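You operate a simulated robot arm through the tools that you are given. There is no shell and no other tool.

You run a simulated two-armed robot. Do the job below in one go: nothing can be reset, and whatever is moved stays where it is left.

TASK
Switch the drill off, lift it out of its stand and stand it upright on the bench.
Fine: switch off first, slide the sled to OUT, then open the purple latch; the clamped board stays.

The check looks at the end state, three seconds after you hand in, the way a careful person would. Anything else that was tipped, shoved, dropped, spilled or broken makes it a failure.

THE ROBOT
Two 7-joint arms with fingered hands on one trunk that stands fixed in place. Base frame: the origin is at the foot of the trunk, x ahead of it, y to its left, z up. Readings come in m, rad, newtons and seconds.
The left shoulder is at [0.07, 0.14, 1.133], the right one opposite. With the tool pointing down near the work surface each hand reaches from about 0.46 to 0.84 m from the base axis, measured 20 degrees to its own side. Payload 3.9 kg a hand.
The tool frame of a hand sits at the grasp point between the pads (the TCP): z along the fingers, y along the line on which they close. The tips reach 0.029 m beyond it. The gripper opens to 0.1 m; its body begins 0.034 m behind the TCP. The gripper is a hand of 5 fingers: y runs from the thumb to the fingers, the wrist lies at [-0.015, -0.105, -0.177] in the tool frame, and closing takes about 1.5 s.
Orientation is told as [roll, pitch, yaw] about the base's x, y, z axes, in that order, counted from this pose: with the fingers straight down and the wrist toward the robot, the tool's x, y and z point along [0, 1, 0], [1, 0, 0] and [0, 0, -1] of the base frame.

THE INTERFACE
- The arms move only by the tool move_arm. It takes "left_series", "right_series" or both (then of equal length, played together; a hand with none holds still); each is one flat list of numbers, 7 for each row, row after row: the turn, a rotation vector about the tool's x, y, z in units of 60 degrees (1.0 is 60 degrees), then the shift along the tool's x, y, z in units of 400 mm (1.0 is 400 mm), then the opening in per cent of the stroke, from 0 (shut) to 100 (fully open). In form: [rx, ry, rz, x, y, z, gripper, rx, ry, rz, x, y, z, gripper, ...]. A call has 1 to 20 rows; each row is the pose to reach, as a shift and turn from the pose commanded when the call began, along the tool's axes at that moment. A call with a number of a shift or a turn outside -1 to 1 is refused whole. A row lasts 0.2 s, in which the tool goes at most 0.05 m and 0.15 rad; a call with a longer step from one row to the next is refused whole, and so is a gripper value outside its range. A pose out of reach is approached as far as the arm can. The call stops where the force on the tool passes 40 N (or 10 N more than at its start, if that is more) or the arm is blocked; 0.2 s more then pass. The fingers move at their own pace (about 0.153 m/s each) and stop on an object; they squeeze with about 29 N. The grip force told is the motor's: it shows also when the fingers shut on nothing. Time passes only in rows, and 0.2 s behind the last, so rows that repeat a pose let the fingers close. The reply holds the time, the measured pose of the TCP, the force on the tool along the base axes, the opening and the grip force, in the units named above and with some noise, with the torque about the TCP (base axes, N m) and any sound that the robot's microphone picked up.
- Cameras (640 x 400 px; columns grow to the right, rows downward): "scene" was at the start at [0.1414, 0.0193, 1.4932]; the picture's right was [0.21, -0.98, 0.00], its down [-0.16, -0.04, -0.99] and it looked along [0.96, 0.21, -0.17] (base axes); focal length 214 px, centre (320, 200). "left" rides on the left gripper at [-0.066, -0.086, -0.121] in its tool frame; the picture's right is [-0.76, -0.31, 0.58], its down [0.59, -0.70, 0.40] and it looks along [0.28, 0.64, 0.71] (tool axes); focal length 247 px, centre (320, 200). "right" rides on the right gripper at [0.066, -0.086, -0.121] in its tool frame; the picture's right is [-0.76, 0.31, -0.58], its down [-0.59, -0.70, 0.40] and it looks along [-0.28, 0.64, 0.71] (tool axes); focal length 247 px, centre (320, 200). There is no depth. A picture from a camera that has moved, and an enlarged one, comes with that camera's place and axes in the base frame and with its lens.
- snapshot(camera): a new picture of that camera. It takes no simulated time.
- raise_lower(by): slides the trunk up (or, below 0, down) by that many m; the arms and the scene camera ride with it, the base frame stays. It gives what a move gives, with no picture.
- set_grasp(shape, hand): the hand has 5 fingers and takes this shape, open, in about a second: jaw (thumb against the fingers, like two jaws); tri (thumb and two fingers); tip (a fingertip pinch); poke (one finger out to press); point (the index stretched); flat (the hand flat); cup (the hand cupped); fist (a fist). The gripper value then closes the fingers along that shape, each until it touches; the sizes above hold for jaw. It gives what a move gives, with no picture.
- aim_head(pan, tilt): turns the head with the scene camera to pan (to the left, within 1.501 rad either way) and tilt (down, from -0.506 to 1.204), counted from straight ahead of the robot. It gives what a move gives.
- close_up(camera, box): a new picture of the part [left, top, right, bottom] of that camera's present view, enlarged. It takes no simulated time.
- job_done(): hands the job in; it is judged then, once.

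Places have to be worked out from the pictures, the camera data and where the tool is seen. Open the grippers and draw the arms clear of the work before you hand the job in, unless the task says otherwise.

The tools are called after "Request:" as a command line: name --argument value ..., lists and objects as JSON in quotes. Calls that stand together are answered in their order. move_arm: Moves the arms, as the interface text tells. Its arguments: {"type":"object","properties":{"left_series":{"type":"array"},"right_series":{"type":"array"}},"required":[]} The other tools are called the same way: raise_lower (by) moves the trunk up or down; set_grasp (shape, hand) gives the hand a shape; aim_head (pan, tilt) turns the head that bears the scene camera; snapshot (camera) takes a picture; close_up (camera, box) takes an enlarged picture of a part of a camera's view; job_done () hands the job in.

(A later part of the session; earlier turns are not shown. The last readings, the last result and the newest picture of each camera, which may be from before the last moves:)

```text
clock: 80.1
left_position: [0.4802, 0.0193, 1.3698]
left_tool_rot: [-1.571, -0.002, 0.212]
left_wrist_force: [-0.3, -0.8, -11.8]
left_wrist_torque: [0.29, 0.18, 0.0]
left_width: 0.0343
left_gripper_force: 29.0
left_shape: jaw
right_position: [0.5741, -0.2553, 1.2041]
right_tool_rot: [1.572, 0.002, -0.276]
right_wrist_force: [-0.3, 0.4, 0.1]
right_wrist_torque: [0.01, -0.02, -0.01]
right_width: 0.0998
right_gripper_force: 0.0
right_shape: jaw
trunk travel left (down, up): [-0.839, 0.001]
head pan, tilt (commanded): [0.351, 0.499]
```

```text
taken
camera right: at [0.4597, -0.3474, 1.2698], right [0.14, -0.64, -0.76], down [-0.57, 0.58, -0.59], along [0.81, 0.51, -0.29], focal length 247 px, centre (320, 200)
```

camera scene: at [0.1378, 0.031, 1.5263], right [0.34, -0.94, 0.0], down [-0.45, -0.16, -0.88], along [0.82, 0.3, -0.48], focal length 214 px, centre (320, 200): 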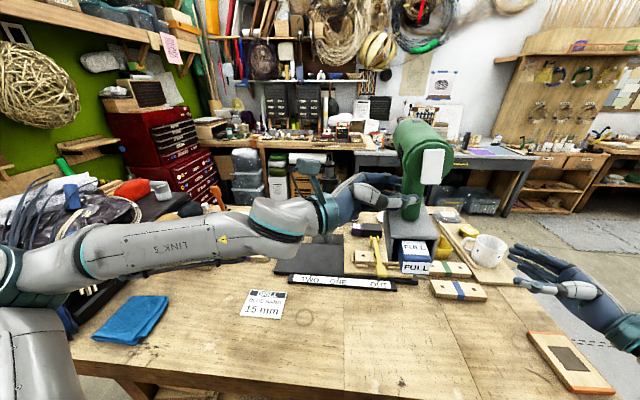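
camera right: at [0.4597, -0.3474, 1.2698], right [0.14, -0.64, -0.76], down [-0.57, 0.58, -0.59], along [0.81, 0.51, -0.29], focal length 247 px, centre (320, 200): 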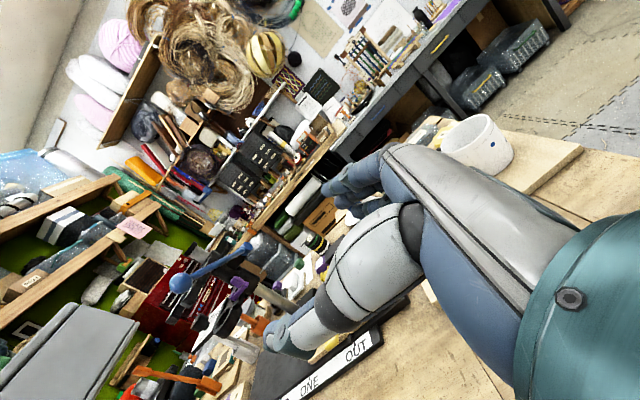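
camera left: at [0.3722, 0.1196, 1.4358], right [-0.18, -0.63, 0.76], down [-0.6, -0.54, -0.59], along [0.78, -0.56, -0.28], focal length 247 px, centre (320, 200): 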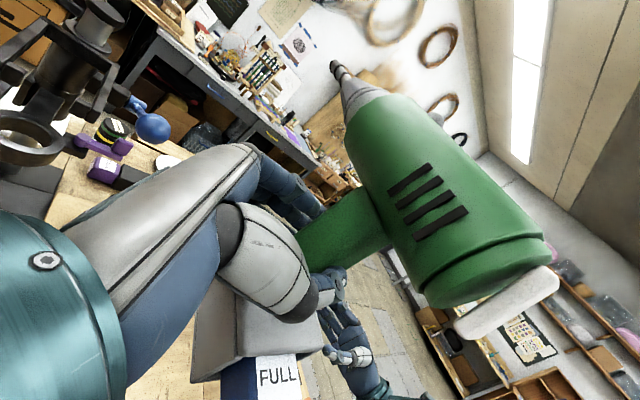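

The drill is upright in the hand with the foot down and the bit pointing forward. I'll zoom to check how level the foot is.

Request:
close_up --camera "scene" --box '[360, 100, 480, 290]'

Request:
close_up --camera "right" --box '[0, 260, 160, 400]'

```text
2.11 times, centred on (420, 195) of scene
camera zoom: at [0.1378, 0.031, 1.5263], right [0.34, -0.94, 0.0], down [-0.45, -0.16, -0.88], along [0.82, 0.3, -0.48], focal length 452 px, centre (110, 210)
```

zoom: 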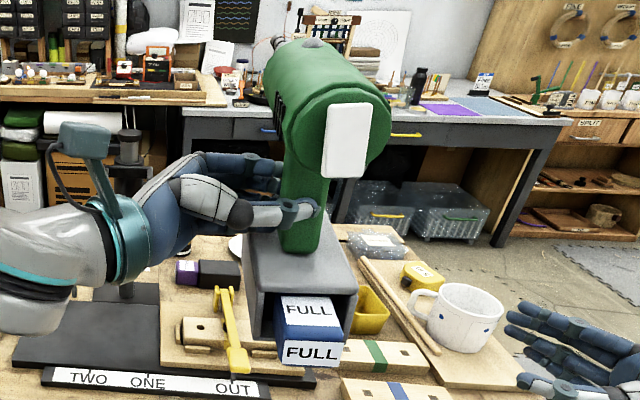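

```text
2.86 times, centred on (80, 330) of right
camera zoom: at [0.4597, -0.3474, 1.2698], right [0.14, -0.64, -0.76], down [-0.57, 0.58, -0.59], along [0.81, 0.51, -0.29], focal length 706 px, centre (1006, -171)
```

zoom: 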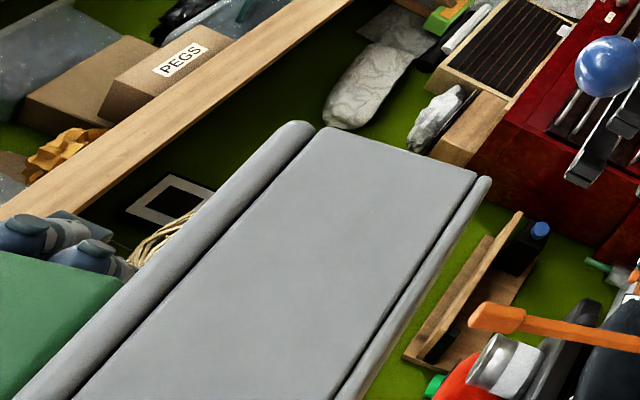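

I'll take a sharper close-up to judge the tilt before lowering.

Request:
close_up --camera "scene" --box '[390, 180, 450, 260]'

Request:
close_up --camera "scene" --box '[390, 105, 460, 195]'

```text
5.00 times, centred on (420, 220) of scene
camera zoom: at [0.1378, 0.031, 1.5263], right [0.34, -0.94, 0.0], down [-0.45, -0.16, -0.88], along [0.82, 0.3, -0.48], focal length 1072 px, centre (-180, 100)
```

zoom: 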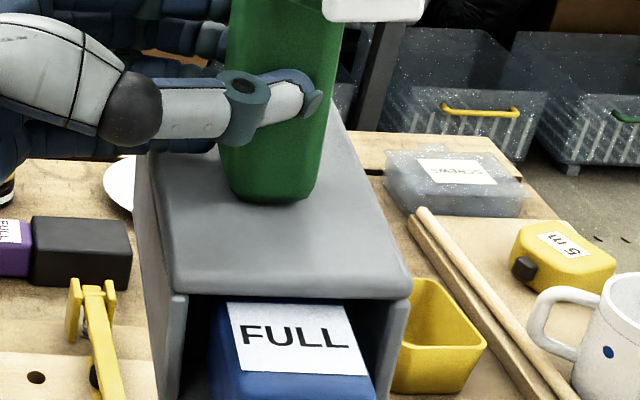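

```text
4.44 times, centred on (425, 150) of scene
camera zoom: at [0.1378, 0.031, 1.5263], right [0.34, -0.94, 0.0], down [-0.45, -0.16, -0.88], along [0.82, 0.3, -0.48], focal length 953 px, centre (-147, 422)
```

zoom: 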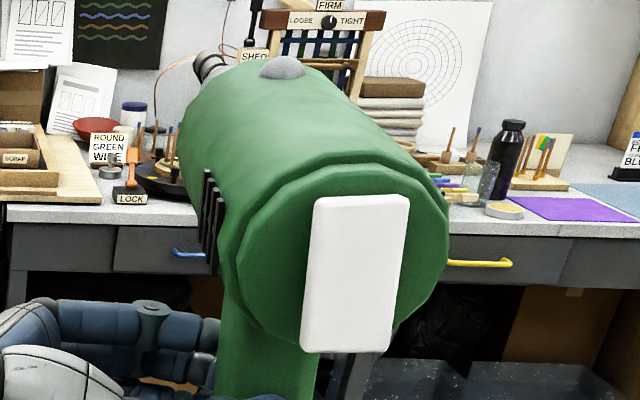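

The estimates hint at a few degrees of tilt. I'll centre the head on the drill and measure this properly.

Request:
aim_head --pan -0.05 --tilt 0.4

Request:
snapshot --camera "scene"

Request:
close_up --camera "scene" --box '[260, 90, 400, 320]'

```text
clock: 81.0
left_position: [0.4812, 0.0189, 1.3712]
left_tool_rot: [-1.571, 0.0, 0.213]
left_wrist_force: [-0.2, 0.3, -12.9]
left_wrist_torque: [0.25, 0.14, 0.0]
left_width: 0.0345
left_gripper_force: 29.4
left_shape: jaw
right_position: [0.5742, -0.2556, 1.2045]
right_tool_rot: [1.572, 0.002, -0.277]
right_wrist_force: [-0.6, -0.6, 0.0]
right_wrist_torque: [0.0, -0.01, -0.01]
right_width: 0.0997
right_gripper_force: 0.1
right_shape: jaw
trunk travel left (down, up): [-0.839, 0.001]
head pan, tilt (commanded): [-0.051, 0.4]
```

```text
taken
camera scene: at [0.1447, -0.0047, 1.5354], right [-0.05, -1.0, 0.0], down [-0.39, 0.02, -0.92], along [0.92, -0.05, -0.39], focal length 214 px, centre (320, 200)
```

scene: 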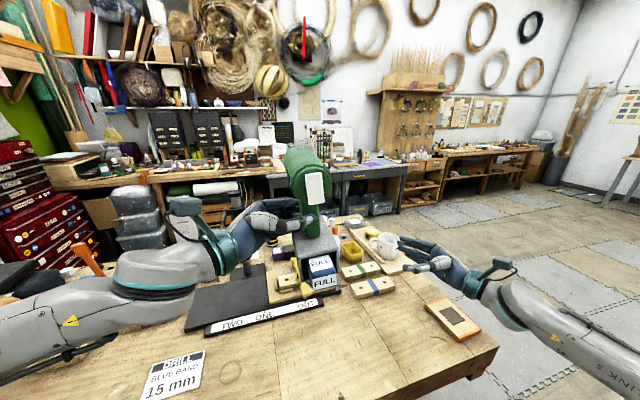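

```text
1.74 times, centred on (330, 205) of scene
camera zoom: at [0.1447, -0.0047, 1.5354], right [-0.05, -1.0, 0.0], down [-0.39, 0.02, -0.92], along [0.92, -0.05, -0.39], focal length 373 px, centre (303, 191)
```

zoom: 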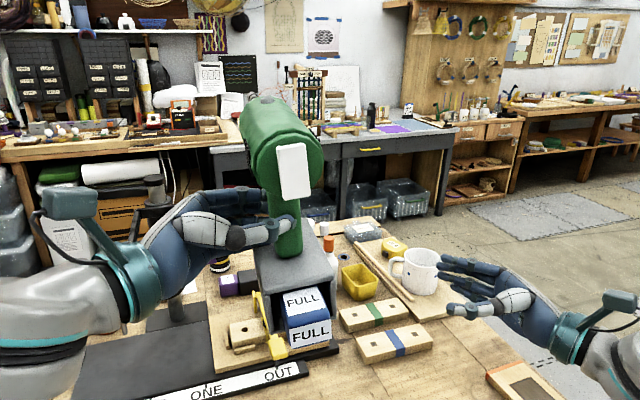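

The drill clearly leans about 9° (top toward the left). I'll roll the hand by 9° about its closing axis to bring the drill upright.

Request:
move_arm --left_series '[0, 0.0765, 0, 0, 0, 0, 0, 0, 0.153, 0, 0, 0, 0, 0]' --right_series '[0.125, 0, 0, 0, 0, 0, 100, 0.25, 0, 0, 0, 0, 0, 100]'

Request:
close_up --camera "scene" --box '[260, 90, 400, 320]'

Request:
snapshot --camera "right"

```text
clock: 81.6
left_position: [0.4822, 0.0175, 1.3692]
left_tool_rot: [-1.408, 0.0, 0.213]
left_wrist_force: [0.7, -0.4, -12.1]
left_wrist_torque: [0.21, 0.16, 0.0]
left_width: 0.0343
left_gripper_force: 28.7
left_shape: jaw
right_position: [0.5746, -0.2562, 1.204]
right_tool_rot: [1.57, 0.003, -0.013]
right_wrist_force: [0.3, 0.2, 0.0]
right_wrist_torque: [0.04, -0.01, 0.01]
right_width: 0.0998
right_gripper_force: 0.1
right_shape: jaw
trunk travel left (down, up): [-0.839, 0.001]
head pan, tilt (commanded): [-0.051, 0.4]
```

```text
1.74 times, centred on (330, 205) of scene
camera zoom: at [0.1454, -0.0054, 1.5353], right [-0.05, -1.0, 0.0], down [-0.39, 0.02, -0.92], along [0.92, -0.05, -0.39], focal length 373 px, centre (303, 191)
```

zoom: 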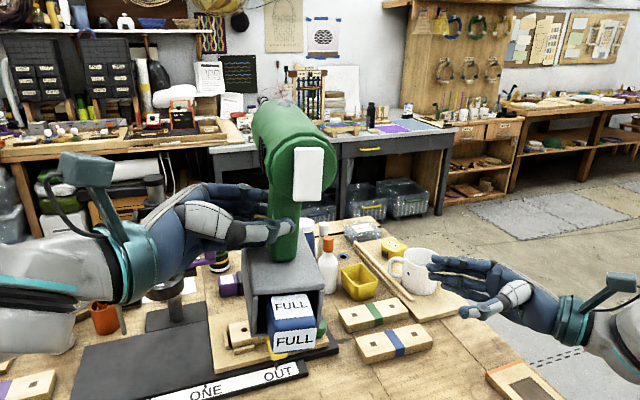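

```text
taken
camera right: at [0.4883, -0.3743, 1.2699], right [0.3, -0.58, -0.76], down [-0.7, 0.41, -0.59], along [0.65, 0.7, -0.29], focal length 247 px, centre (320, 200)
```

right: 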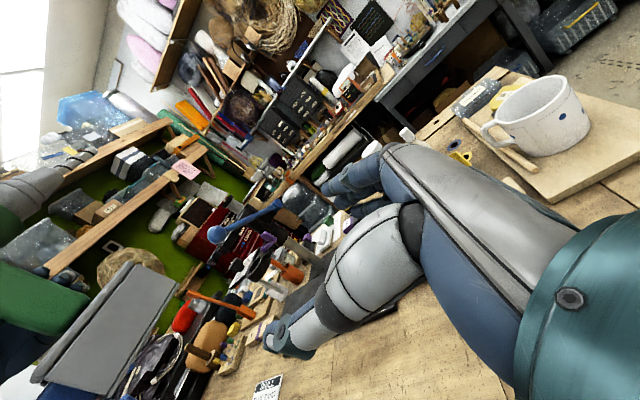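

The lean is gone in this view. I'll swing the right camera further round to judge the drill's fore-aft tilt from the side.

Request:
move_arm --right_series '[0.125, 0, 0, 0, 0, 0, 100, 0.25, 0, 0, 0, 0, 0, 100, 0.375, 0, 0, 0, 0, 0, 100, 0.5, 0, 0, 0, 0, 0, 100]'

Request:
snapshot --camera "right"

```text
clock: 82.6
left_position: [0.4822, 0.0205, 1.3696]
left_tool_rot: [-1.41, -0.002, 0.212]
left_wrist_force: [0.5, -0.6, -11.0]
left_wrist_torque: [0.24, 0.19, -0.04]
left_width: 0.0345
left_gripper_force: 28.7
left_shape: jaw
right_position: [0.5754, -0.2557, 1.2047]
right_tool_rot: [1.573, 0.003, 0.511]
right_wrist_force: [-0.4, 0.2, -0.5]
right_wrist_torque: [-0.03, 0.01, 0.05]
right_width: 0.0997
right_gripper_force: 0.1
right_shape: jaw
trunk travel left (down, up): [-0.839, 0.001]
head pan, tilt (commanded): [-0.051, 0.4]
```

```text
taken
camera right: at [0.5611, -0.4014, 1.2701], right [0.55, -0.35, -0.76], down [-0.81, 0.0, -0.59], along [0.21, 0.94, -0.28], focal length 247 px, centre (320, 200)
```

right: 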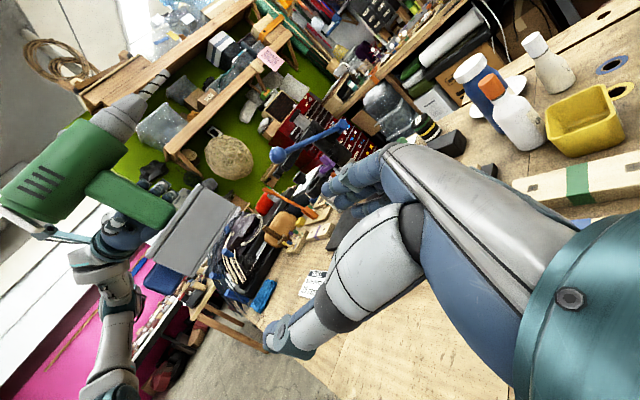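

Excellent side view of the whole drill. Zooming in to measure the foot's bottom edge and body axis.

Request:
close_up --camera "right" --box '[0, 60, 260, 300]'

```text
1.67 times, centred on (130, 180) of right
camera zoom: at [0.5611, -0.4014, 1.2701], right [0.55, -0.35, -0.76], down [-0.81, 0.0, -0.59], along [0.21, 0.94, -0.28], focal length 412 px, centre (637, 233)
```

zoom: 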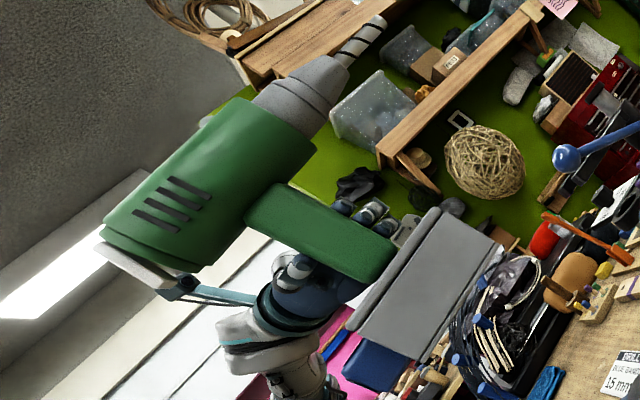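

The nose is up by roughly 2.5°, which I'll correct. Before lowering, I'll look left to see where the elbow is relative to the bench and the items there.

Request:
move_arm --left_series '[0, 0, -0.042, 0, 0, 0, 0]'

Request:
aim_head --pan 0.7 --tilt 0.7

Request:
snapshot --camera "scene"

Request:
close_up --camera "right" --box '[0, 60, 260, 300]'

```text
clock: 83.0
left_position: [0.4802, 0.0189, 1.3696]
left_tool_rot: [-1.409, 0.043, 0.22]
left_wrist_force: [0.2, -0.5, -11.7]
left_wrist_torque: [0.23, 0.14, -0.02]
left_width: 0.0342
left_gripper_force: 29.2
left_shape: jaw
right_position: [0.5731, -0.2564, 1.2051]
right_tool_rot: [1.573, 0.001, 0.509]
right_wrist_force: [-0.6, -0.1, 0.2]
right_wrist_torque: [-0.01, -0.01, -0.01]
right_width: 0.0999
right_gripper_force: 0.1
right_shape: jaw
trunk travel left (down, up): [-0.839, 0.001]
head pan, tilt (commanded): [-0.051, 0.4]
```

```text
clock: 84.1
left_position: [0.4803, 0.019, 1.3712]
left_tool_rot: [-1.412, 0.04, 0.22]
left_wrist_force: [-0.1, 0.2, -11.8]
left_wrist_torque: [0.27, 0.13, -0.03]
left_width: 0.0345
left_gripper_force: 28.9
left_shape: jaw
right_position: [0.5737, -0.2552, 1.2063]
right_tool_rot: [1.572, 0.004, 0.507]
right_wrist_force: [-0.3, -0.8, -0.2]
right_wrist_torque: [-0.02, 0.03, 0.0]
right_width: 0.1001
right_gripper_force: 0.1
right_shape: jaw
trunk travel left (down, up): [-0.839, 0.001]
head pan, tilt (commanded): [0.7, 0.7]
```

```text
taken
camera scene: at [0.1172, 0.0544, 1.5086], right [0.64, -0.77, 0.0], down [-0.49, -0.41, -0.76], along [0.58, 0.49, -0.64], focal length 214 px, centre (320, 200)
```

scene: 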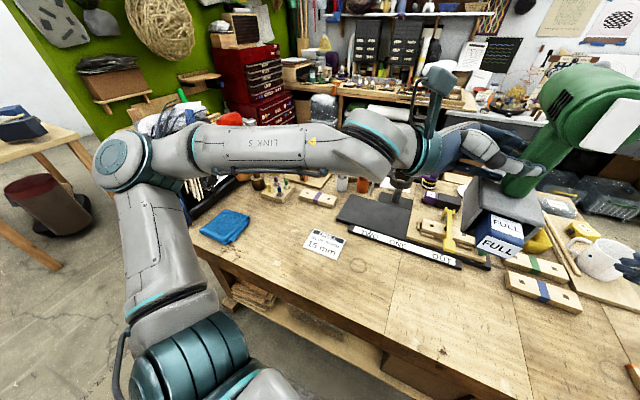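

```text
1.67 times, centred on (130, 180) of right
camera zoom: at [0.5593, -0.4019, 1.2703], right [0.55, -0.35, -0.76], down [-0.81, 0.01, -0.59], along [0.21, 0.94, -0.28], focal length 412 px, centre (637, 233)
```

zoom: 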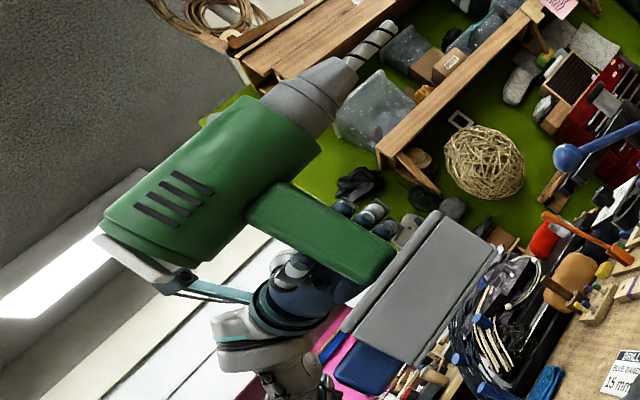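

The elbow sits over the floor in front of the bench, so lowering is safe. To keep the wrist from coming too close to the shoulder, I'll first turn the drill about 33° clockwise, bit toward front-right.

Request:
move_arm --left_series '[0.109, 0.0047, 0.0177, -0.002, 0.0136, 0.008, 0, 0.218, 0.0093, 0.0354, -0.004, 0.027, 0.016, 0, 0.328, 0.014, 0.0532, -0.006, 0.041, 0.024, 0, 0.437, 0.0186, 0.0709, -0.0076, 0.054, 0.032, 0, 0.546, 0.0233, 0.0886, -0.0095, 0.068, 0.04, 0]'

Request:
aim_head --pan -0.05 --tilt 0.5

Request:
snapshot --camera "scene"

Request:
snapshot --camera "right"

```text
clock: 85.3
left_position: [0.5127, 0.0083, 1.3694]
left_tool_rot: [-1.409, 0.043, -0.362]
left_wrist_force: [0.0, -0.3, -11.8]
left_wrist_torque: [0.32, -0.03, 0.02]
left_width: 0.0341
left_gripper_force: 28.8
left_shape: jaw
right_position: [0.5751, -0.257, 1.2046]
right_tool_rot: [1.573, 0.002, 0.509]
right_wrist_force: [-0.9, -0.5, 0.1]
right_wrist_torque: [0.02, 0.01, 0.04]
right_width: 0.0999
right_gripper_force: 0.1
right_shape: jaw
trunk travel left (down, up): [-0.839, 0.001]
head pan, tilt (commanded): [0.7, 0.7]
```

```text
clock: 86.4
left_position: [0.5098, 0.008, 1.3707]
left_tool_rot: [-1.411, 0.042, -0.361]
left_wrist_force: [0.6, 0.3, -12.3]
left_wrist_torque: [0.28, -0.02, 0.01]
left_width: 0.0341
left_gripper_force: 28.5
left_shape: jaw
right_position: [0.5751, -0.257, 1.2044]
right_tool_rot: [1.57, 0.003, 0.51]
right_wrist_force: [0.2, 0.2, -0.7]
right_wrist_torque: [0.04, -0.02, 0.01]
right_width: 0.0999
right_gripper_force: 0.0
right_shape: jaw
trunk travel left (down, up): [-0.839, 0.001]
head pan, tilt (commanded): [-0.051, 0.499]
```

```text
taken
camera scene: at [0.1434, -0.0048, 1.5262], right [-0.05, -1.0, 0.0], down [-0.48, 0.02, -0.88], along [0.88, -0.04, -0.48], focal length 214 px, centre (320, 200)
```

scene: 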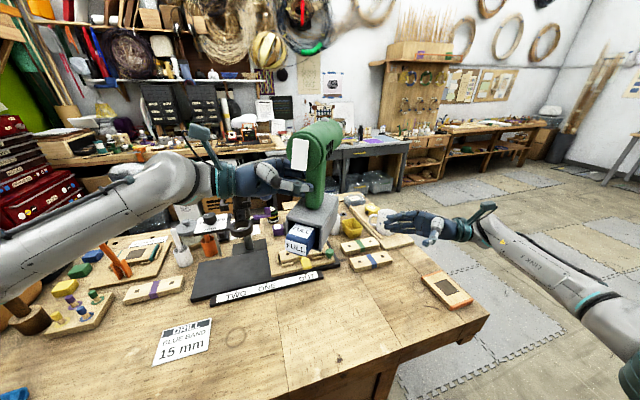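

```text
taken
camera right: at [0.5596, -0.4018, 1.2702], right [0.55, -0.35, -0.76], down [-0.81, 0.01, -0.59], along [0.21, 0.94, -0.28], focal length 247 px, centre (320, 200)
```

right: 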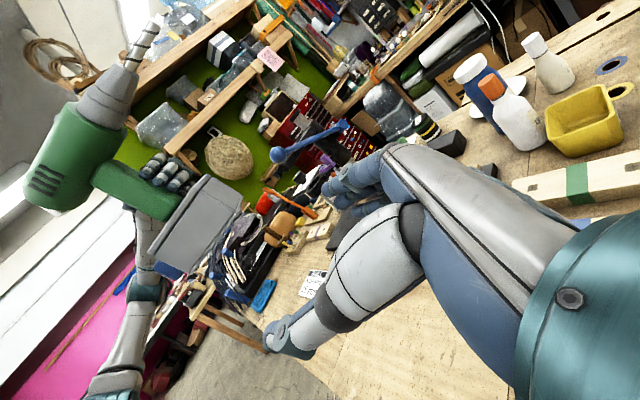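

The drill stays steady; bench area below is free. I'll lower it 25 cm.

Request:
move_arm --left_series '[0, 0, 0, 0.0881, 0.0038, 0.0143, 0, 0, 0, 0, 0.1761, 0.0075, 0.0286, 0, 0, 0, 0, 0.2642, 0.0113, 0.0429, 0, 0, 0, 0, 0.3522, 0.015, 0.0571, 0, 0, 0, 0, 0.4403, 0.0188, 0.0714, 0, 0, 0, 0, 0.5283, 0.0225, 0.0857, 0, 0, 0, 0, 0.6164, 0.0263, 0.1, 0]'

Request:
snapshot --camera "scene"

Request:
snapshot --camera "right"

```text
clock: 88.0
left_position: [0.5111, 0.0117, 1.1172]
left_tool_rot: [-1.411, 0.041, -0.358]
left_wrist_force: [0.6, 0.9, -11.8]
left_wrist_torque: [0.26, -0.01, -0.02]
left_width: 0.0343
left_gripper_force: 29.4
left_shape: jaw
right_position: [0.5755, -0.2555, 1.2045]
right_tool_rot: [1.572, 0.001, 0.511]
right_wrist_force: [0.0, 0.3, 0.0]
right_wrist_torque: [-0.01, 0.02, 0.01]
right_width: 0.1
right_gripper_force: 0.1
right_shape: jaw
trunk travel left (down, up): [-0.839, 0.001]
head pan, tilt (commanded): [-0.051, 0.499]
```

```text
taken
camera scene: at [0.1445, -0.0043, 1.5262], right [-0.05, -1.0, 0.0], down [-0.48, 0.02, -0.88], along [0.88, -0.04, -0.48], focal length 214 px, centre (320, 200)
```

scene: 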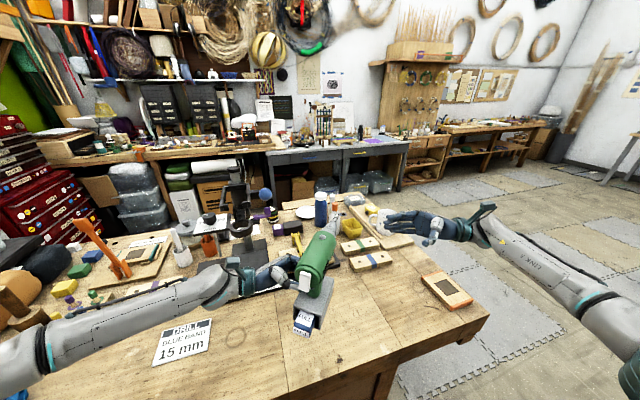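

```text
taken
camera right: at [0.5605, -0.4013, 1.27], right [0.55, -0.35, -0.76], down [-0.81, 0.0, -0.59], along [0.21, 0.94, -0.28], focal length 247 px, centre (320, 200)
```

right: 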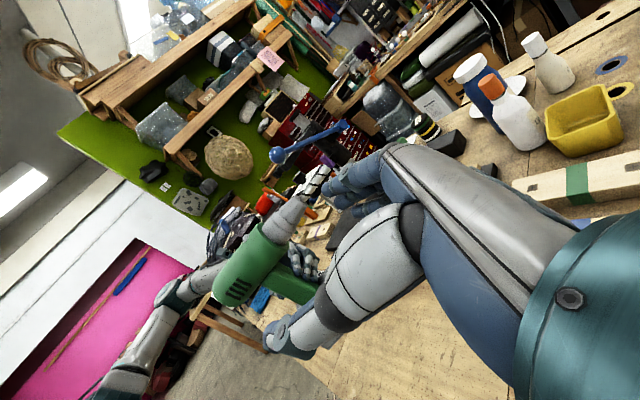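

The drill hangs some 8 cm above the bench. I'll lower the right hand 10 cm so its camera sees the foot and the bench, for judging level and touchdown.

Request:
move_arm --right_series '[0, 0, 0, -0.0833, 0, -0.02, 100, 0, 0, 0, -0.1667, 0, -0.04, 100, 0, 0, 0, -0.25, 0, -0.06, 100]'

Request:
snapshot --camera "right"

Request:
close_up --camera "scene" --box '[260, 220, 380, 350]'

```text
clock: 88.8
left_position: [0.5114, 0.0111, 1.1172]
left_tool_rot: [-1.411, 0.042, -0.358]
left_wrist_force: [-0.3, -0.1, -11.6]
left_wrist_torque: [0.29, 0.01, 0.01]
left_width: 0.0343
left_gripper_force: 29.0
left_shape: jaw
right_position: [0.5869, -0.277, 1.1044]
right_tool_rot: [1.572, 0.001, 0.508]
right_wrist_force: [0.3, 0.4, -0.3]
right_wrist_torque: [0.01, 0.01, -0.02]
right_width: 0.0997
right_gripper_force: 0.0
right_shape: jaw
trunk travel left (down, up): [-0.839, 0.001]
head pan, tilt (commanded): [-0.051, 0.499]
```

```text
taken
camera right: at [0.5721, -0.4232, 1.1703], right [0.55, -0.35, -0.76], down [-0.81, 0.01, -0.59], along [0.21, 0.94, -0.28], focal length 247 px, centre (320, 200)
```

right: 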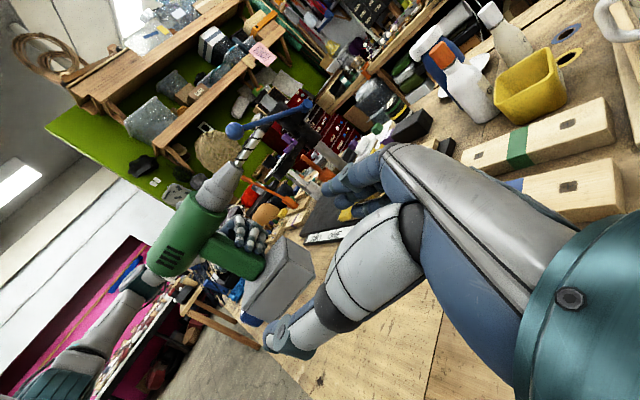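

```text
3.08 times, centred on (320, 285) of scene
camera zoom: at [0.1438, -0.0053, 1.5263], right [-0.05, -1.0, 0.0], down [-0.48, 0.02, -0.88], along [0.88, -0.04, -0.48], focal length 660 px, centre (320, -62)
```

zoom: 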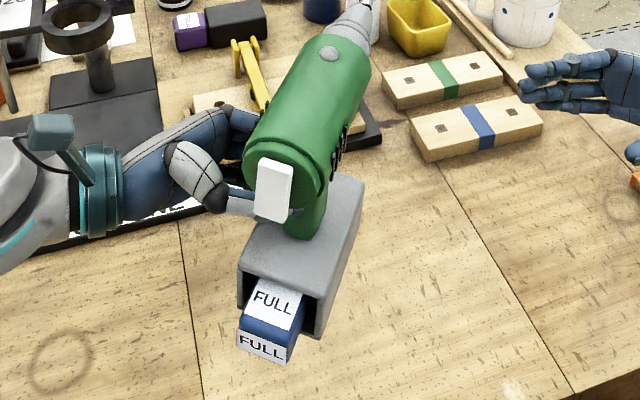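

The foot is visible now to the right camera; zooming there to check level against the bench.

Request:
close_up --camera "right" --box '[140, 140, 330, 340]'

Request:
close_up --camera "right" --box '[220, 220, 330, 330]'

```text
2.00 times, centred on (235, 240) of right
camera zoom: at [0.5721, -0.4232, 1.1703], right [0.55, -0.35, -0.76], down [-0.81, 0.01, -0.59], along [0.21, 0.94, -0.28], focal length 494 px, centre (490, 120)
```

zoom: 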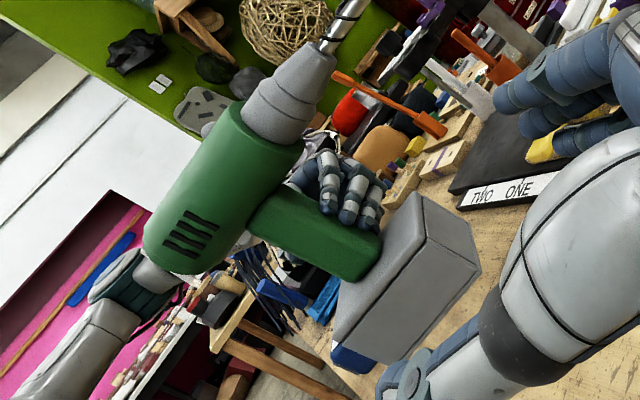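

```text
3.64 times, centred on (275, 275) of right
camera zoom: at [0.5721, -0.4232, 1.1703], right [0.55, -0.35, -0.76], down [-0.81, 0.01, -0.59], along [0.21, 0.94, -0.28], focal length 898 px, centre (484, -73)
```

zoom: 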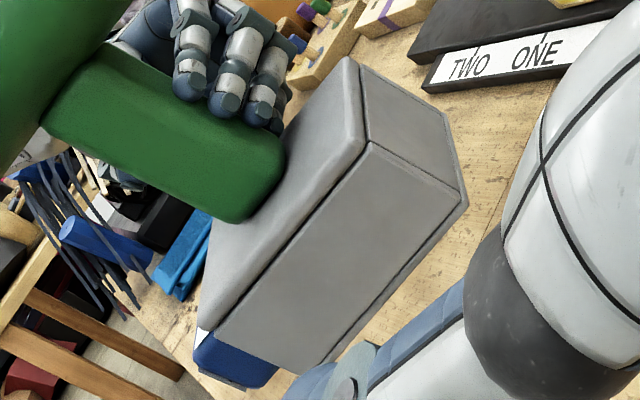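

The foot is level within about 1.5° in both directions, its bottom near z 1.0. I'll lower 5 cm, then continue in small steps with force checks.

Request:
move_arm --left_series '[0, 0, 0, 0.0411, 0.0018, 0.0067, 0, 0, 0, 0, 0.0822, 0.0035, 0.0133, 0, 0, 0, 0, 0.1233, 0.0053, 0.02, 0]'

Request:
snapshot --camera "right"

```text
clock: 89.6
left_position: [0.5119, 0.009, 1.071]
left_tool_rot: [-1.409, 0.042, -0.358]
left_wrist_force: [-0.6, -0.4, -12.0]
left_wrist_torque: [0.3, 0.0, -0.01]
left_width: 0.0345
left_gripper_force: 29.1
left_shape: jaw
right_position: [0.5872, -0.2764, 1.1057]
right_tool_rot: [1.573, 0.0, 0.509]
right_wrist_force: [-0.4, 0.5, 0.3]
right_wrist_torque: [0.01, -0.02, 0.01]
right_width: 0.1001
right_gripper_force: 0.2
right_shape: jaw
trunk travel left (down, up): [-0.839, 0.001]
head pan, tilt (commanded): [-0.051, 0.499]
```

```text
taken
camera right: at [0.5718, -0.4226, 1.1708], right [0.55, -0.35, -0.76], down [-0.81, 0.01, -0.59], along [0.21, 0.94, -0.28], focal length 247 px, centre (320, 200)
```

right: 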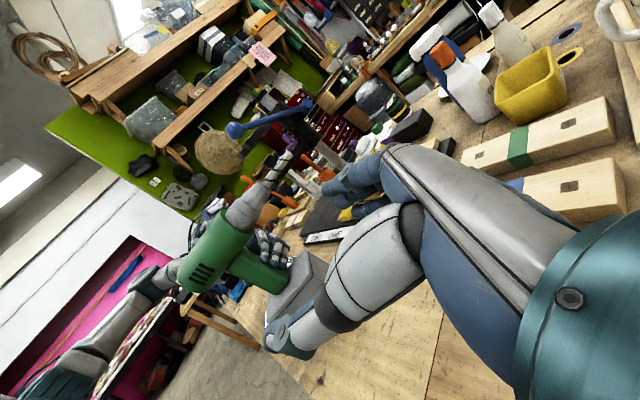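

Still hanging free (12 N). I'll go down 12 mm more in small rows.

Request:
move_arm --left_series '[0, 0, 0, 0.0099, 0.0004, 0.0016, 0, 0, 0, 0, 0.0197, 0.0008, 0.0032, 0, 0, 0, 0, 0.0296, 0.0013, 0.0048, 0]'

```text
clock: 90.4
left_position: [0.5106, 0.0076, 1.0582]
left_tool_rot: [-1.409, 0.042, -0.36]
left_wrist_force: [0.2, -0.8, -11.9]
left_wrist_torque: [0.3, -0.02, 0.03]
left_width: 0.0345
left_gripper_force: 29.2
left_shape: jaw
right_position: [0.5864, -0.2768, 1.1057]
right_tool_rot: [1.571, 0.003, 0.509]
right_wrist_force: [-0.1, 0.2, 0.1]
right_wrist_torque: [0.02, 0.03, -0.02]
right_width: 0.0995
right_gripper_force: 0.0
right_shape: jaw
trunk travel left (down, up): [-0.839, 0.001]
head pan, tilt (commanded): [-0.051, 0.499]
```

Still free at TCP z 1.058. Another 8 mm.

Request:
move_arm --left_series '[0, 0, 0, 0.0066, 0.0003, 0.0011, 0, 0, 0, 0, 0.0132, 0.0006, 0.0021, 0, 0, 0, 0, 0.0197, 0.0008, 0.0032, 0]'

Request:
close_up --camera "scene" --box '[260, 220, 380, 350]'

Request:
close_up --camera "right" --box '[220, 220, 360, 350]'

```text
clock: 91.2
left_position: [0.5108, 0.0076, 1.0503]
left_tool_rot: [-1.411, 0.042, -0.359]
left_wrist_force: [0.1, 0.4, -11.1]
left_wrist_torque: [0.28, -0.03, 0.01]
left_width: 0.0342
left_gripper_force: 29.0
left_shape: jaw
right_position: [0.5861, -0.2767, 1.1049]
right_tool_rot: [1.574, 0.002, 0.51]
right_wrist_force: [-0.4, 0.1, 0.0]
right_wrist_torque: [0.0, 0.0, 0.03]
right_width: 0.1001
right_gripper_force: 0.1
right_shape: jaw
trunk travel left (down, up): [-0.839, 0.001]
head pan, tilt (commanded): [-0.051, 0.499]
```

```text
3.08 times, centred on (320, 285) of scene
camera zoom: at [0.1432, -0.0049, 1.5263], right [-0.05, -1.0, 0.0], down [-0.48, 0.02, -0.88], along [0.88, -0.04, -0.48], focal length 660 px, centre (320, -62)
```

zoom: 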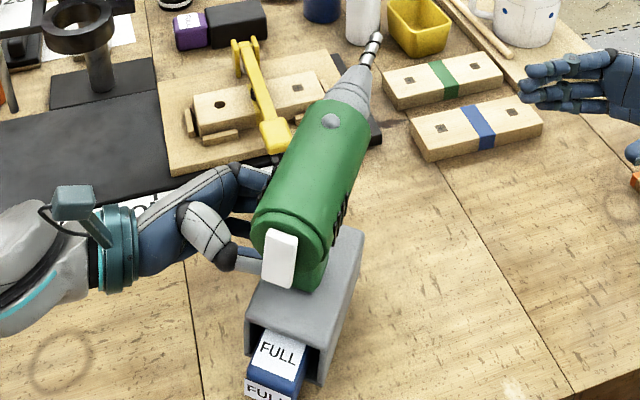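

```text
3.08 times, centred on (290, 285) of right
camera zoom: at [0.5717, -0.4228, 1.1708], right [0.55, -0.35, -0.76], down [-0.81, 0.01, -0.59], along [0.21, 0.94, -0.28], focal length 760 px, centre (412, -62)
```

zoom: 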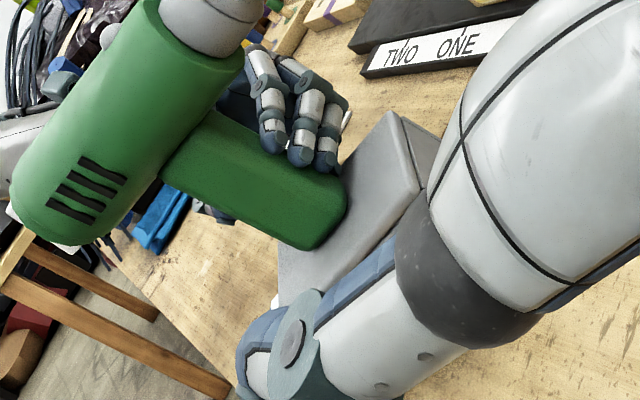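

Still about 11 N hanging, and the picture shows the drill upright above bare wood. Another 6 mm in 2 mm rows.

Request:
move_arm --left_series '[0, 0, 0, 0.0049, 0.0002, 0.0008, 0, 0, 0, 0, 0.0099, 0.0004, 0.0016, 0, 0, 0, 0, 0.0148, 0.0006, 0.0024, 0]'

```text
clock: 92.0
left_position: [0.5111, 0.008, 1.0437]
left_tool_rot: [-1.41, 0.041, -0.359]
left_wrist_force: [-0.6, 0.4, -12.0]
left_wrist_torque: [0.27, 0.0, -0.02]
left_width: 0.0342
left_gripper_force: 29.3
left_shape: jaw
right_position: [0.586, -0.276, 1.1051]
right_tool_rot: [1.574, -0.001, 0.51]
right_wrist_force: [-0.2, -0.4, -0.1]
right_wrist_torque: [0.04, 0.02, 0.01]
right_width: 0.1
right_gripper_force: 0.0
right_shape: jaw
trunk travel left (down, up): [-0.839, 0.001]
head pan, tilt (commanded): [-0.051, 0.499]
```

Still free. Another 6 mm.

Request:
move_arm --left_series '[0, 0, 0, 0.0049, 0.0002, 0.0008, 0, 0, 0, 0, 0.0099, 0.0004, 0.0016, 0, 0, 0, 0, 0.0148, 0.0006, 0.0024, 0]'

```text
clock: 92.8
left_position: [0.5103, 0.0077, 1.0379]
left_tool_rot: [-1.409, 0.043, -0.359]
left_wrist_force: [0.2, -0.1, -12.2]
left_wrist_torque: [0.3, -0.04, 0.0]
left_width: 0.0345
left_gripper_force: 29.2
left_shape: jaw
right_position: [0.5875, -0.2768, 1.1064]
right_tool_rot: [1.573, 0.001, 0.509]
right_wrist_force: [0.2, 0.3, -0.4]
right_wrist_torque: [0.01, 0.01, -0.01]
right_width: 0.0999
right_gripper_force: 0.0
right_shape: jaw
trunk travel left (down, up): [-0.839, 0.001]
head pan, tilt (commanded): [-0.051, 0.499]
```

Still free at 1.038. Continuing 8 mm in 2 mm rows.

Request:
move_arm --left_series '[0, 0, 0, 0.0049, 0.0002, 0.0008, 0, 0, 0, 0, 0.0099, 0.0004, 0.0016, 0, 0, 0, 0, 0.0148, 0.0006, 0.0024, 0, 0, 0, 0, 0.0197, 0.0008, 0.0032, 0]'

Request:
close_up --camera "scene" --box '[290, 260, 350, 360]'

```text
clock: 93.8
left_position: [0.5094, 0.0089, 1.0299]
left_tool_rot: [-1.411, 0.044, -0.361]
left_wrist_force: [-0.1, 0.4, -11.3]
left_wrist_torque: [0.29, 0.01, -0.01]
left_width: 0.0343
left_gripper_force: 29.0
left_shape: jaw
right_position: [0.5858, -0.2772, 1.1057]
right_tool_rot: [1.572, 0.001, 0.511]
right_wrist_force: [0.3, -0.6, -0.5]
right_wrist_torque: [0.01, 0.03, 0.03]
right_width: 0.1
right_gripper_force: 0.0
right_shape: jaw
trunk travel left (down, up): [-0.839, 0.001]
head pan, tilt (commanded): [-0.051, 0.499]
```

```text
4.00 times, centred on (320, 310) of scene
camera zoom: at [0.1432, -0.0048, 1.5263], right [-0.05, -1.0, 0.0], down [-0.48, 0.02, -0.88], along [0.88, -0.04, -0.48], focal length 858 px, centre (320, -240)
```

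zoom: 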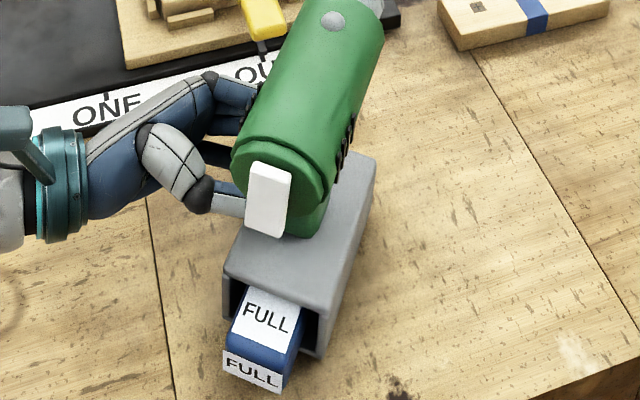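

Nearly there by eye. Continuing 8 mm more in 2 mm rows.

Request:
move_arm --left_series '[0, 0, 0, 0.0049, 0.0002, 0.0008, 0, 0, 0, 0, 0.0099, 0.0004, 0.0016, 0, 0, 0, 0, 0.0148, 0.0006, 0.0024, 0, 0, 0, 0, 0.0197, 0.0008, 0.0032, 0]'

```text
clock: 94.8
left_position: [0.5113, 0.0069, 1.023]
left_tool_rot: [-1.412, 0.041, -0.36]
left_wrist_force: [0.8, 1.1, -9.3]
left_wrist_torque: [0.24, 0.0, 0.06]
left_width: 0.0342
left_gripper_force: 29.7
left_shape: jaw
right_position: [0.586, -0.277, 1.1053]
right_tool_rot: [1.574, 0.003, 0.511]
right_wrist_force: [-0.1, 0.6, -0.5]
right_wrist_torque: [0.01, -0.02, -0.02]
right_width: 0.0999
right_gripper_force: 0.1
right_shape: jaw
trunk travel left (down, up): [-0.839, 0.001]
head pan, tilt (commanded): [-0.051, 0.499]
```

The load has dropped to 9 N: the foot is starting to touch. I'll lower 3 mm more very gently.

Request:
move_arm --left_series '[0, 0, 0, 0.0025, 0.0001, 0.0004, 0, 0, 0, 0, 0.0049, 0.0002, 0.0008, 0, 0, 0, 0, 0.0074, 0.0003, 0.0012, 0]'

Request:
close_up --camera "scene" --box '[290, 260, 350, 360]'

Request:
close_up --camera "right" --box '[200, 200, 380, 350]'

```text
clock: 95.6
left_position: [0.5099, 0.0092, 1.0209]
left_tool_rot: [-1.41, 0.038, -0.36]
left_wrist_force: [3.7, 2.6, -1.0]
left_wrist_torque: [-0.08, -0.06, 0.02]
left_width: 0.0344
left_gripper_force: 29.2
left_shape: jaw
right_position: [0.5857, -0.2773, 1.1067]
right_tool_rot: [1.573, 0.001, 0.509]
right_wrist_force: [0.1, 0.4, -0.3]
right_wrist_torque: [-0.02, 0.03, -0.05]
right_width: 0.1001
right_gripper_force: 0.0
right_shape: jaw
trunk travel left (down, up): [-0.839, 0.001]
head pan, tilt (commanded): [-0.051, 0.499]
```

```text
4.00 times, centred on (320, 310) of scene
camera zoom: at [0.1423, -0.0043, 1.5265], right [-0.05, -1.0, 0.0], down [-0.48, 0.02, -0.88], along [0.88, -0.04, -0.48], focal length 858 px, centre (320, -240)
```

zoom: 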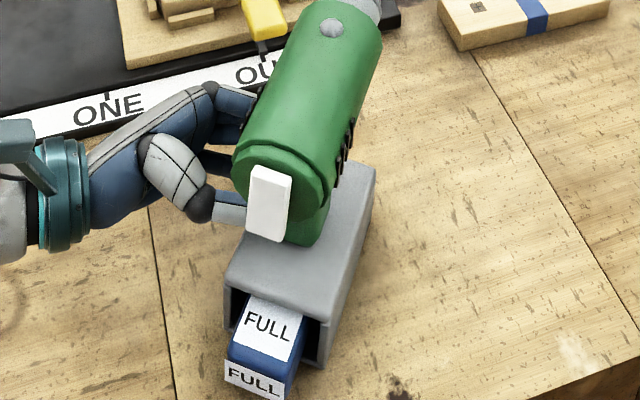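

```text
2.67 times, centred on (290, 275) of right
camera zoom: at [0.5711, -0.4223, 1.1715], right [0.55, -0.35, -0.76], down [-0.81, 0.0, -0.59], along [0.21, 0.94, -0.28], focal length 659 px, centre (400, 0)
```

zoom: 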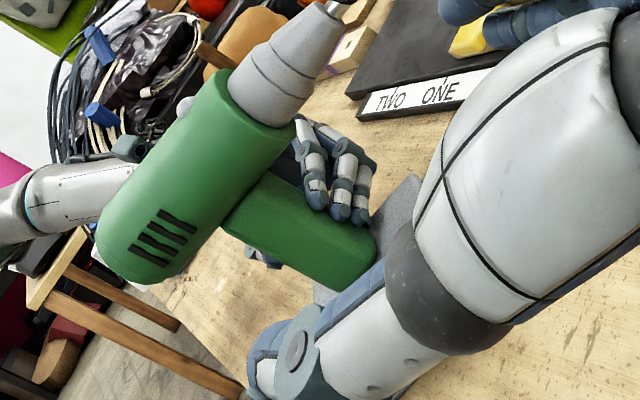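

The bench now carries nearly all the weight. I'll press 1.5 mm more to seat the foot flat.

Request:
move_arm --left_series '[0, 0, 0, 0.0018, 0.0001, 0.0003, 0, 0, 0, 0, 0.0037, 0.0002, 0.0006, 0, 0, 0, 0, 0.0037, 0.0002, 0.0006, 0]'

```text
clock: 96.4
left_position: [0.5107, 0.0092, 1.02]
left_tool_rot: [-1.409, 0.038, -0.36]
left_wrist_force: [2.6, 4.0, 7.5]
left_wrist_torque: [-0.24, -0.13, 0.04]
left_width: 0.0346
left_gripper_force: 28.9
left_shape: jaw
right_position: [0.5841, -0.276, 1.1061]
right_tool_rot: [1.571, 0.002, 0.508]
right_wrist_force: [0.8, 0.2, 0.0]
right_wrist_torque: [-0.02, 0.02, -0.02]
right_width: 0.0999
right_gripper_force: 0.1
right_shape: jaw
trunk travel left (down, up): [-0.839, 0.001]
head pan, tilt (commanded): [-0.051, 0.499]
```

The foot is seated with a light 7 N press. Now I'll open the hand gradually, holding the pose.

Request:
move_arm --left_series '[0, 0, 0, 0, 0, 0, 36, 0, 0, 0, 0, 0, 0, 42, 0, 0, 0, 0, 0, 0, 50, 0, 0, 0, 0, 0, 0, 65, 0, 0, 0, 0, 0, 0, 80, 0, 0, 0, 0, 0, 0, 100, 0, 0, 0, 0, 0, 0, 100, 0, 0, 0, 0, 0, 0, 100]'

Request:
close_up --camera "scene" --box '[250, 200, 390, 360]'

Request:
close_up --camera "right" --box '[160, 140, 380, 350]'

Request:
snapshot --camera "left"

```text
clock: 98.2
left_position: [0.5095, 0.008, 1.0188]
left_tool_rot: [-1.41, 0.04, -0.36]
left_wrist_force: [0.0, 0.1, 0.4]
left_wrist_torque: [-0.01, 0.0, -0.03]
left_width: 0.0997
left_gripper_force: 0.0
left_shape: jaw
right_position: [0.5854, -0.2768, 1.1058]
right_tool_rot: [1.573, 0.002, 0.51]
right_wrist_force: [0.3, 0.8, -0.6]
right_wrist_torque: [-0.02, 0.02, -0.03]
right_width: 0.1001
right_gripper_force: 0.0
right_shape: jaw
trunk travel left (down, up): [-0.839, 0.001]
head pan, tilt (commanded): [-0.051, 0.499]
```

```text
2.50 times, centred on (320, 280) of scene
camera zoom: at [0.1413, -0.0048, 1.5265], right [-0.05, -1.0, 0.0], down [-0.48, 0.02, -0.88], along [0.88, -0.04, -0.48], focal length 536 px, centre (320, 0)
```

zoom: 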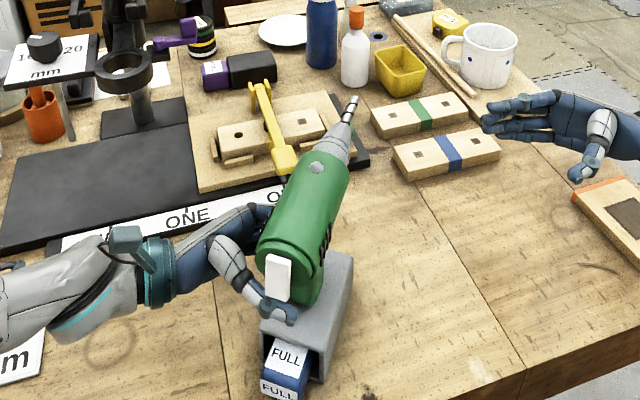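

```text
1.90 times, centred on (270, 245) of right
camera zoom: at [0.5703, -0.4227, 1.1717], right [0.55, -0.35, -0.76], down [-0.81, 0.01, -0.59], along [0.21, 0.94, -0.28], focal length 470 px, centre (415, 114)
```

zoom: 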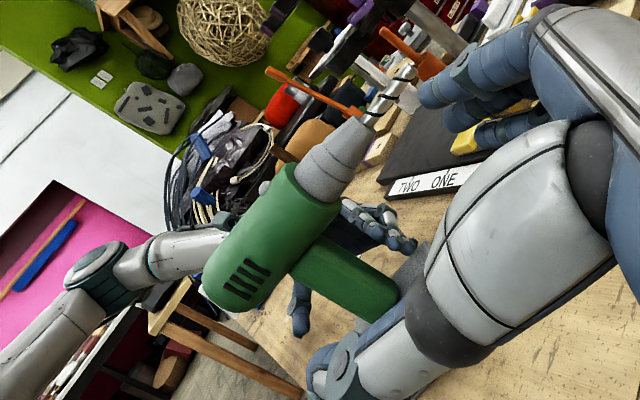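

```text
taken
camera left: at [0.4711, 0.1396, 1.1063], right [-0.51, -0.55, 0.67], down [-0.79, -0.02, -0.62], along [0.35, -0.84, -0.42], focal length 247 px, centre (320, 200)
```

left: 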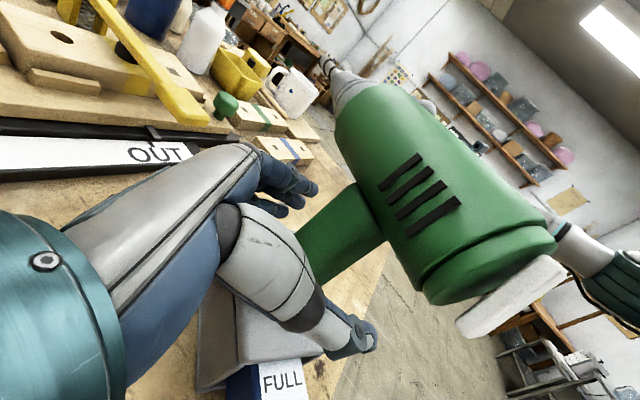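

The drill stands by itself and the hand feels no force. I'll withdraw the left hand horizontally to the left, away from the handle.

Request:
move_arm --left_series '[0, 0, 0, 0.01, 0, -0.0617, 100, 0, 0, 0, 0.02, 0, -0.1234, 100, 0, 0, 0, 0.03, 0, -0.185, 100, 0, 0, 0, 0.04, 0, -0.247, 100]'

Request:
snapshot --camera "scene"

Request:
close_up --camera "scene" --box '[250, 200, 390, 360]'

```text
clock: 99.2
left_position: [0.5458, 0.1027, 1.0177]
left_tool_rot: [-1.41, 0.04, -0.361]
left_wrist_force: [-0.4, 0.2, 0.6]
left_wrist_torque: [-0.04, 0.01, 0.02]
left_width: 0.0998
left_gripper_force: 0.1
left_shape: jaw
right_position: [0.585, -0.276, 1.1058]
right_tool_rot: [1.571, 0.001, 0.51]
right_wrist_force: [-0.1, 0.2, 0.0]
right_wrist_torque: [0.01, 0.01, -0.01]
right_width: 0.0998
right_gripper_force: 0.0
right_shape: jaw
trunk travel left (down, up): [-0.839, 0.001]
head pan, tilt (commanded): [-0.051, 0.499]
```

```text
taken
camera scene: at [0.1414, -0.0041, 1.5265], right [-0.05, -1.0, 0.0], down [-0.48, 0.02, -0.88], along [0.88, -0.04, -0.48], focal length 214 px, centre (320, 200)
```

scene: 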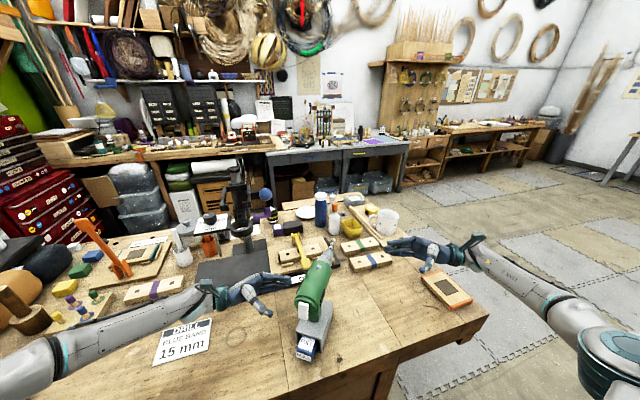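

```text
2.50 times, centred on (320, 280) of scene
camera zoom: at [0.1414, -0.0041, 1.5265], right [-0.05, -1.0, 0.0], down [-0.48, 0.02, -0.88], along [0.88, -0.04, -0.48], focal length 536 px, centre (320, 0)
```

zoom: 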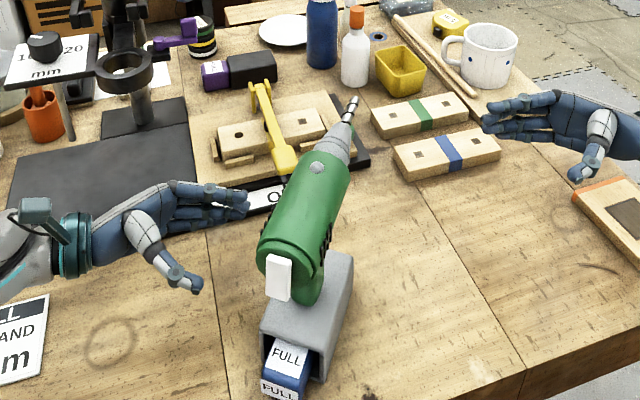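

The drill stands upright and alone. I'll raise both hands clear of the bench.

Request:
move_arm --left_series '[0, 0, 0, -0.0986, -0.0042, -0.016, 100, 0, 0, 0, -0.197, -0.0084, -0.032, 100, 0, 0, 0, -0.296, -0.0126, -0.048, 100, 0, 0, 0, -0.394, -0.0168, -0.064, 100, 0, 0, 0, -0.493, -0.021, -0.08, 100]' --right_series '[0, 0, 0, 0.075, 0, -0.02, 100, 0, 0, 0, 0.15, 0, -0.04, 100, 0, 0, 0, 0.225, 0, -0.06, 100, 0, 0, 0, 0.3, 0, -0.08, 100, 0, 0, 0, 0.375, 0, -0.1, 100]'

Request:
snapshot --camera "scene"

Request:
snapshot --camera "right"

```text
clock: 100.4
left_position: [0.5441, 0.1031, 1.2205]
left_tool_rot: [-1.411, 0.041, -0.36]
left_wrist_force: [-0.4, -0.2, 0.6]
left_wrist_torque: [-0.01, -0.02, -0.02]
left_width: 0.0999
left_gripper_force: 0.0
left_shape: jaw
right_position: [0.6027, -0.312, 1.2569]
right_tool_rot: [1.57, 0.0, 0.509]
right_wrist_force: [-0.2, -0.2, 0.4]
right_wrist_torque: [0.0, -0.02, -0.03]
right_width: 0.0999
right_gripper_force: 0.0
right_shape: jaw
trunk travel left (down, up): [-0.839, 0.001]
head pan, tilt (commanded): [-0.051, 0.499]
```

```text
taken
camera scene: at [0.1406, -0.0049, 1.5265], right [-0.05, -1.0, 0.0], down [-0.48, 0.02, -0.88], along [0.88, -0.04, -0.48], focal length 214 px, centre (320, 200)
```

scene: 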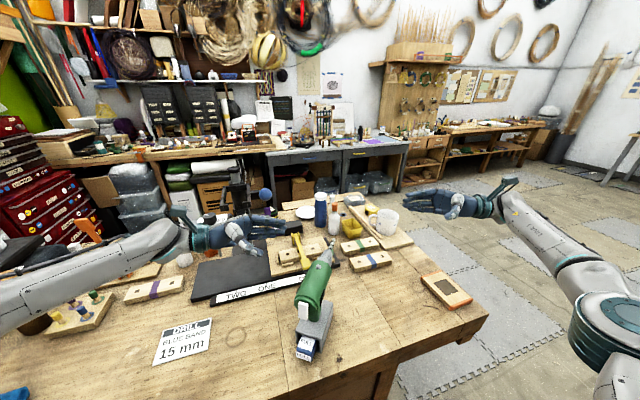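

```text
taken
camera right: at [0.5872, -0.458, 1.3219], right [0.55, -0.35, -0.76], down [-0.81, 0.01, -0.59], along [0.21, 0.94, -0.28], focal length 247 px, centre (320, 200)
```

right: 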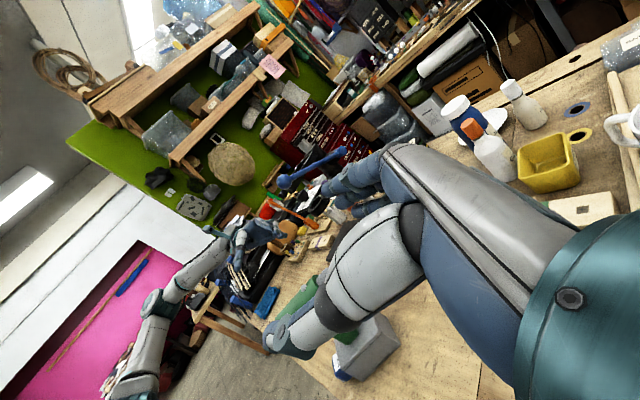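

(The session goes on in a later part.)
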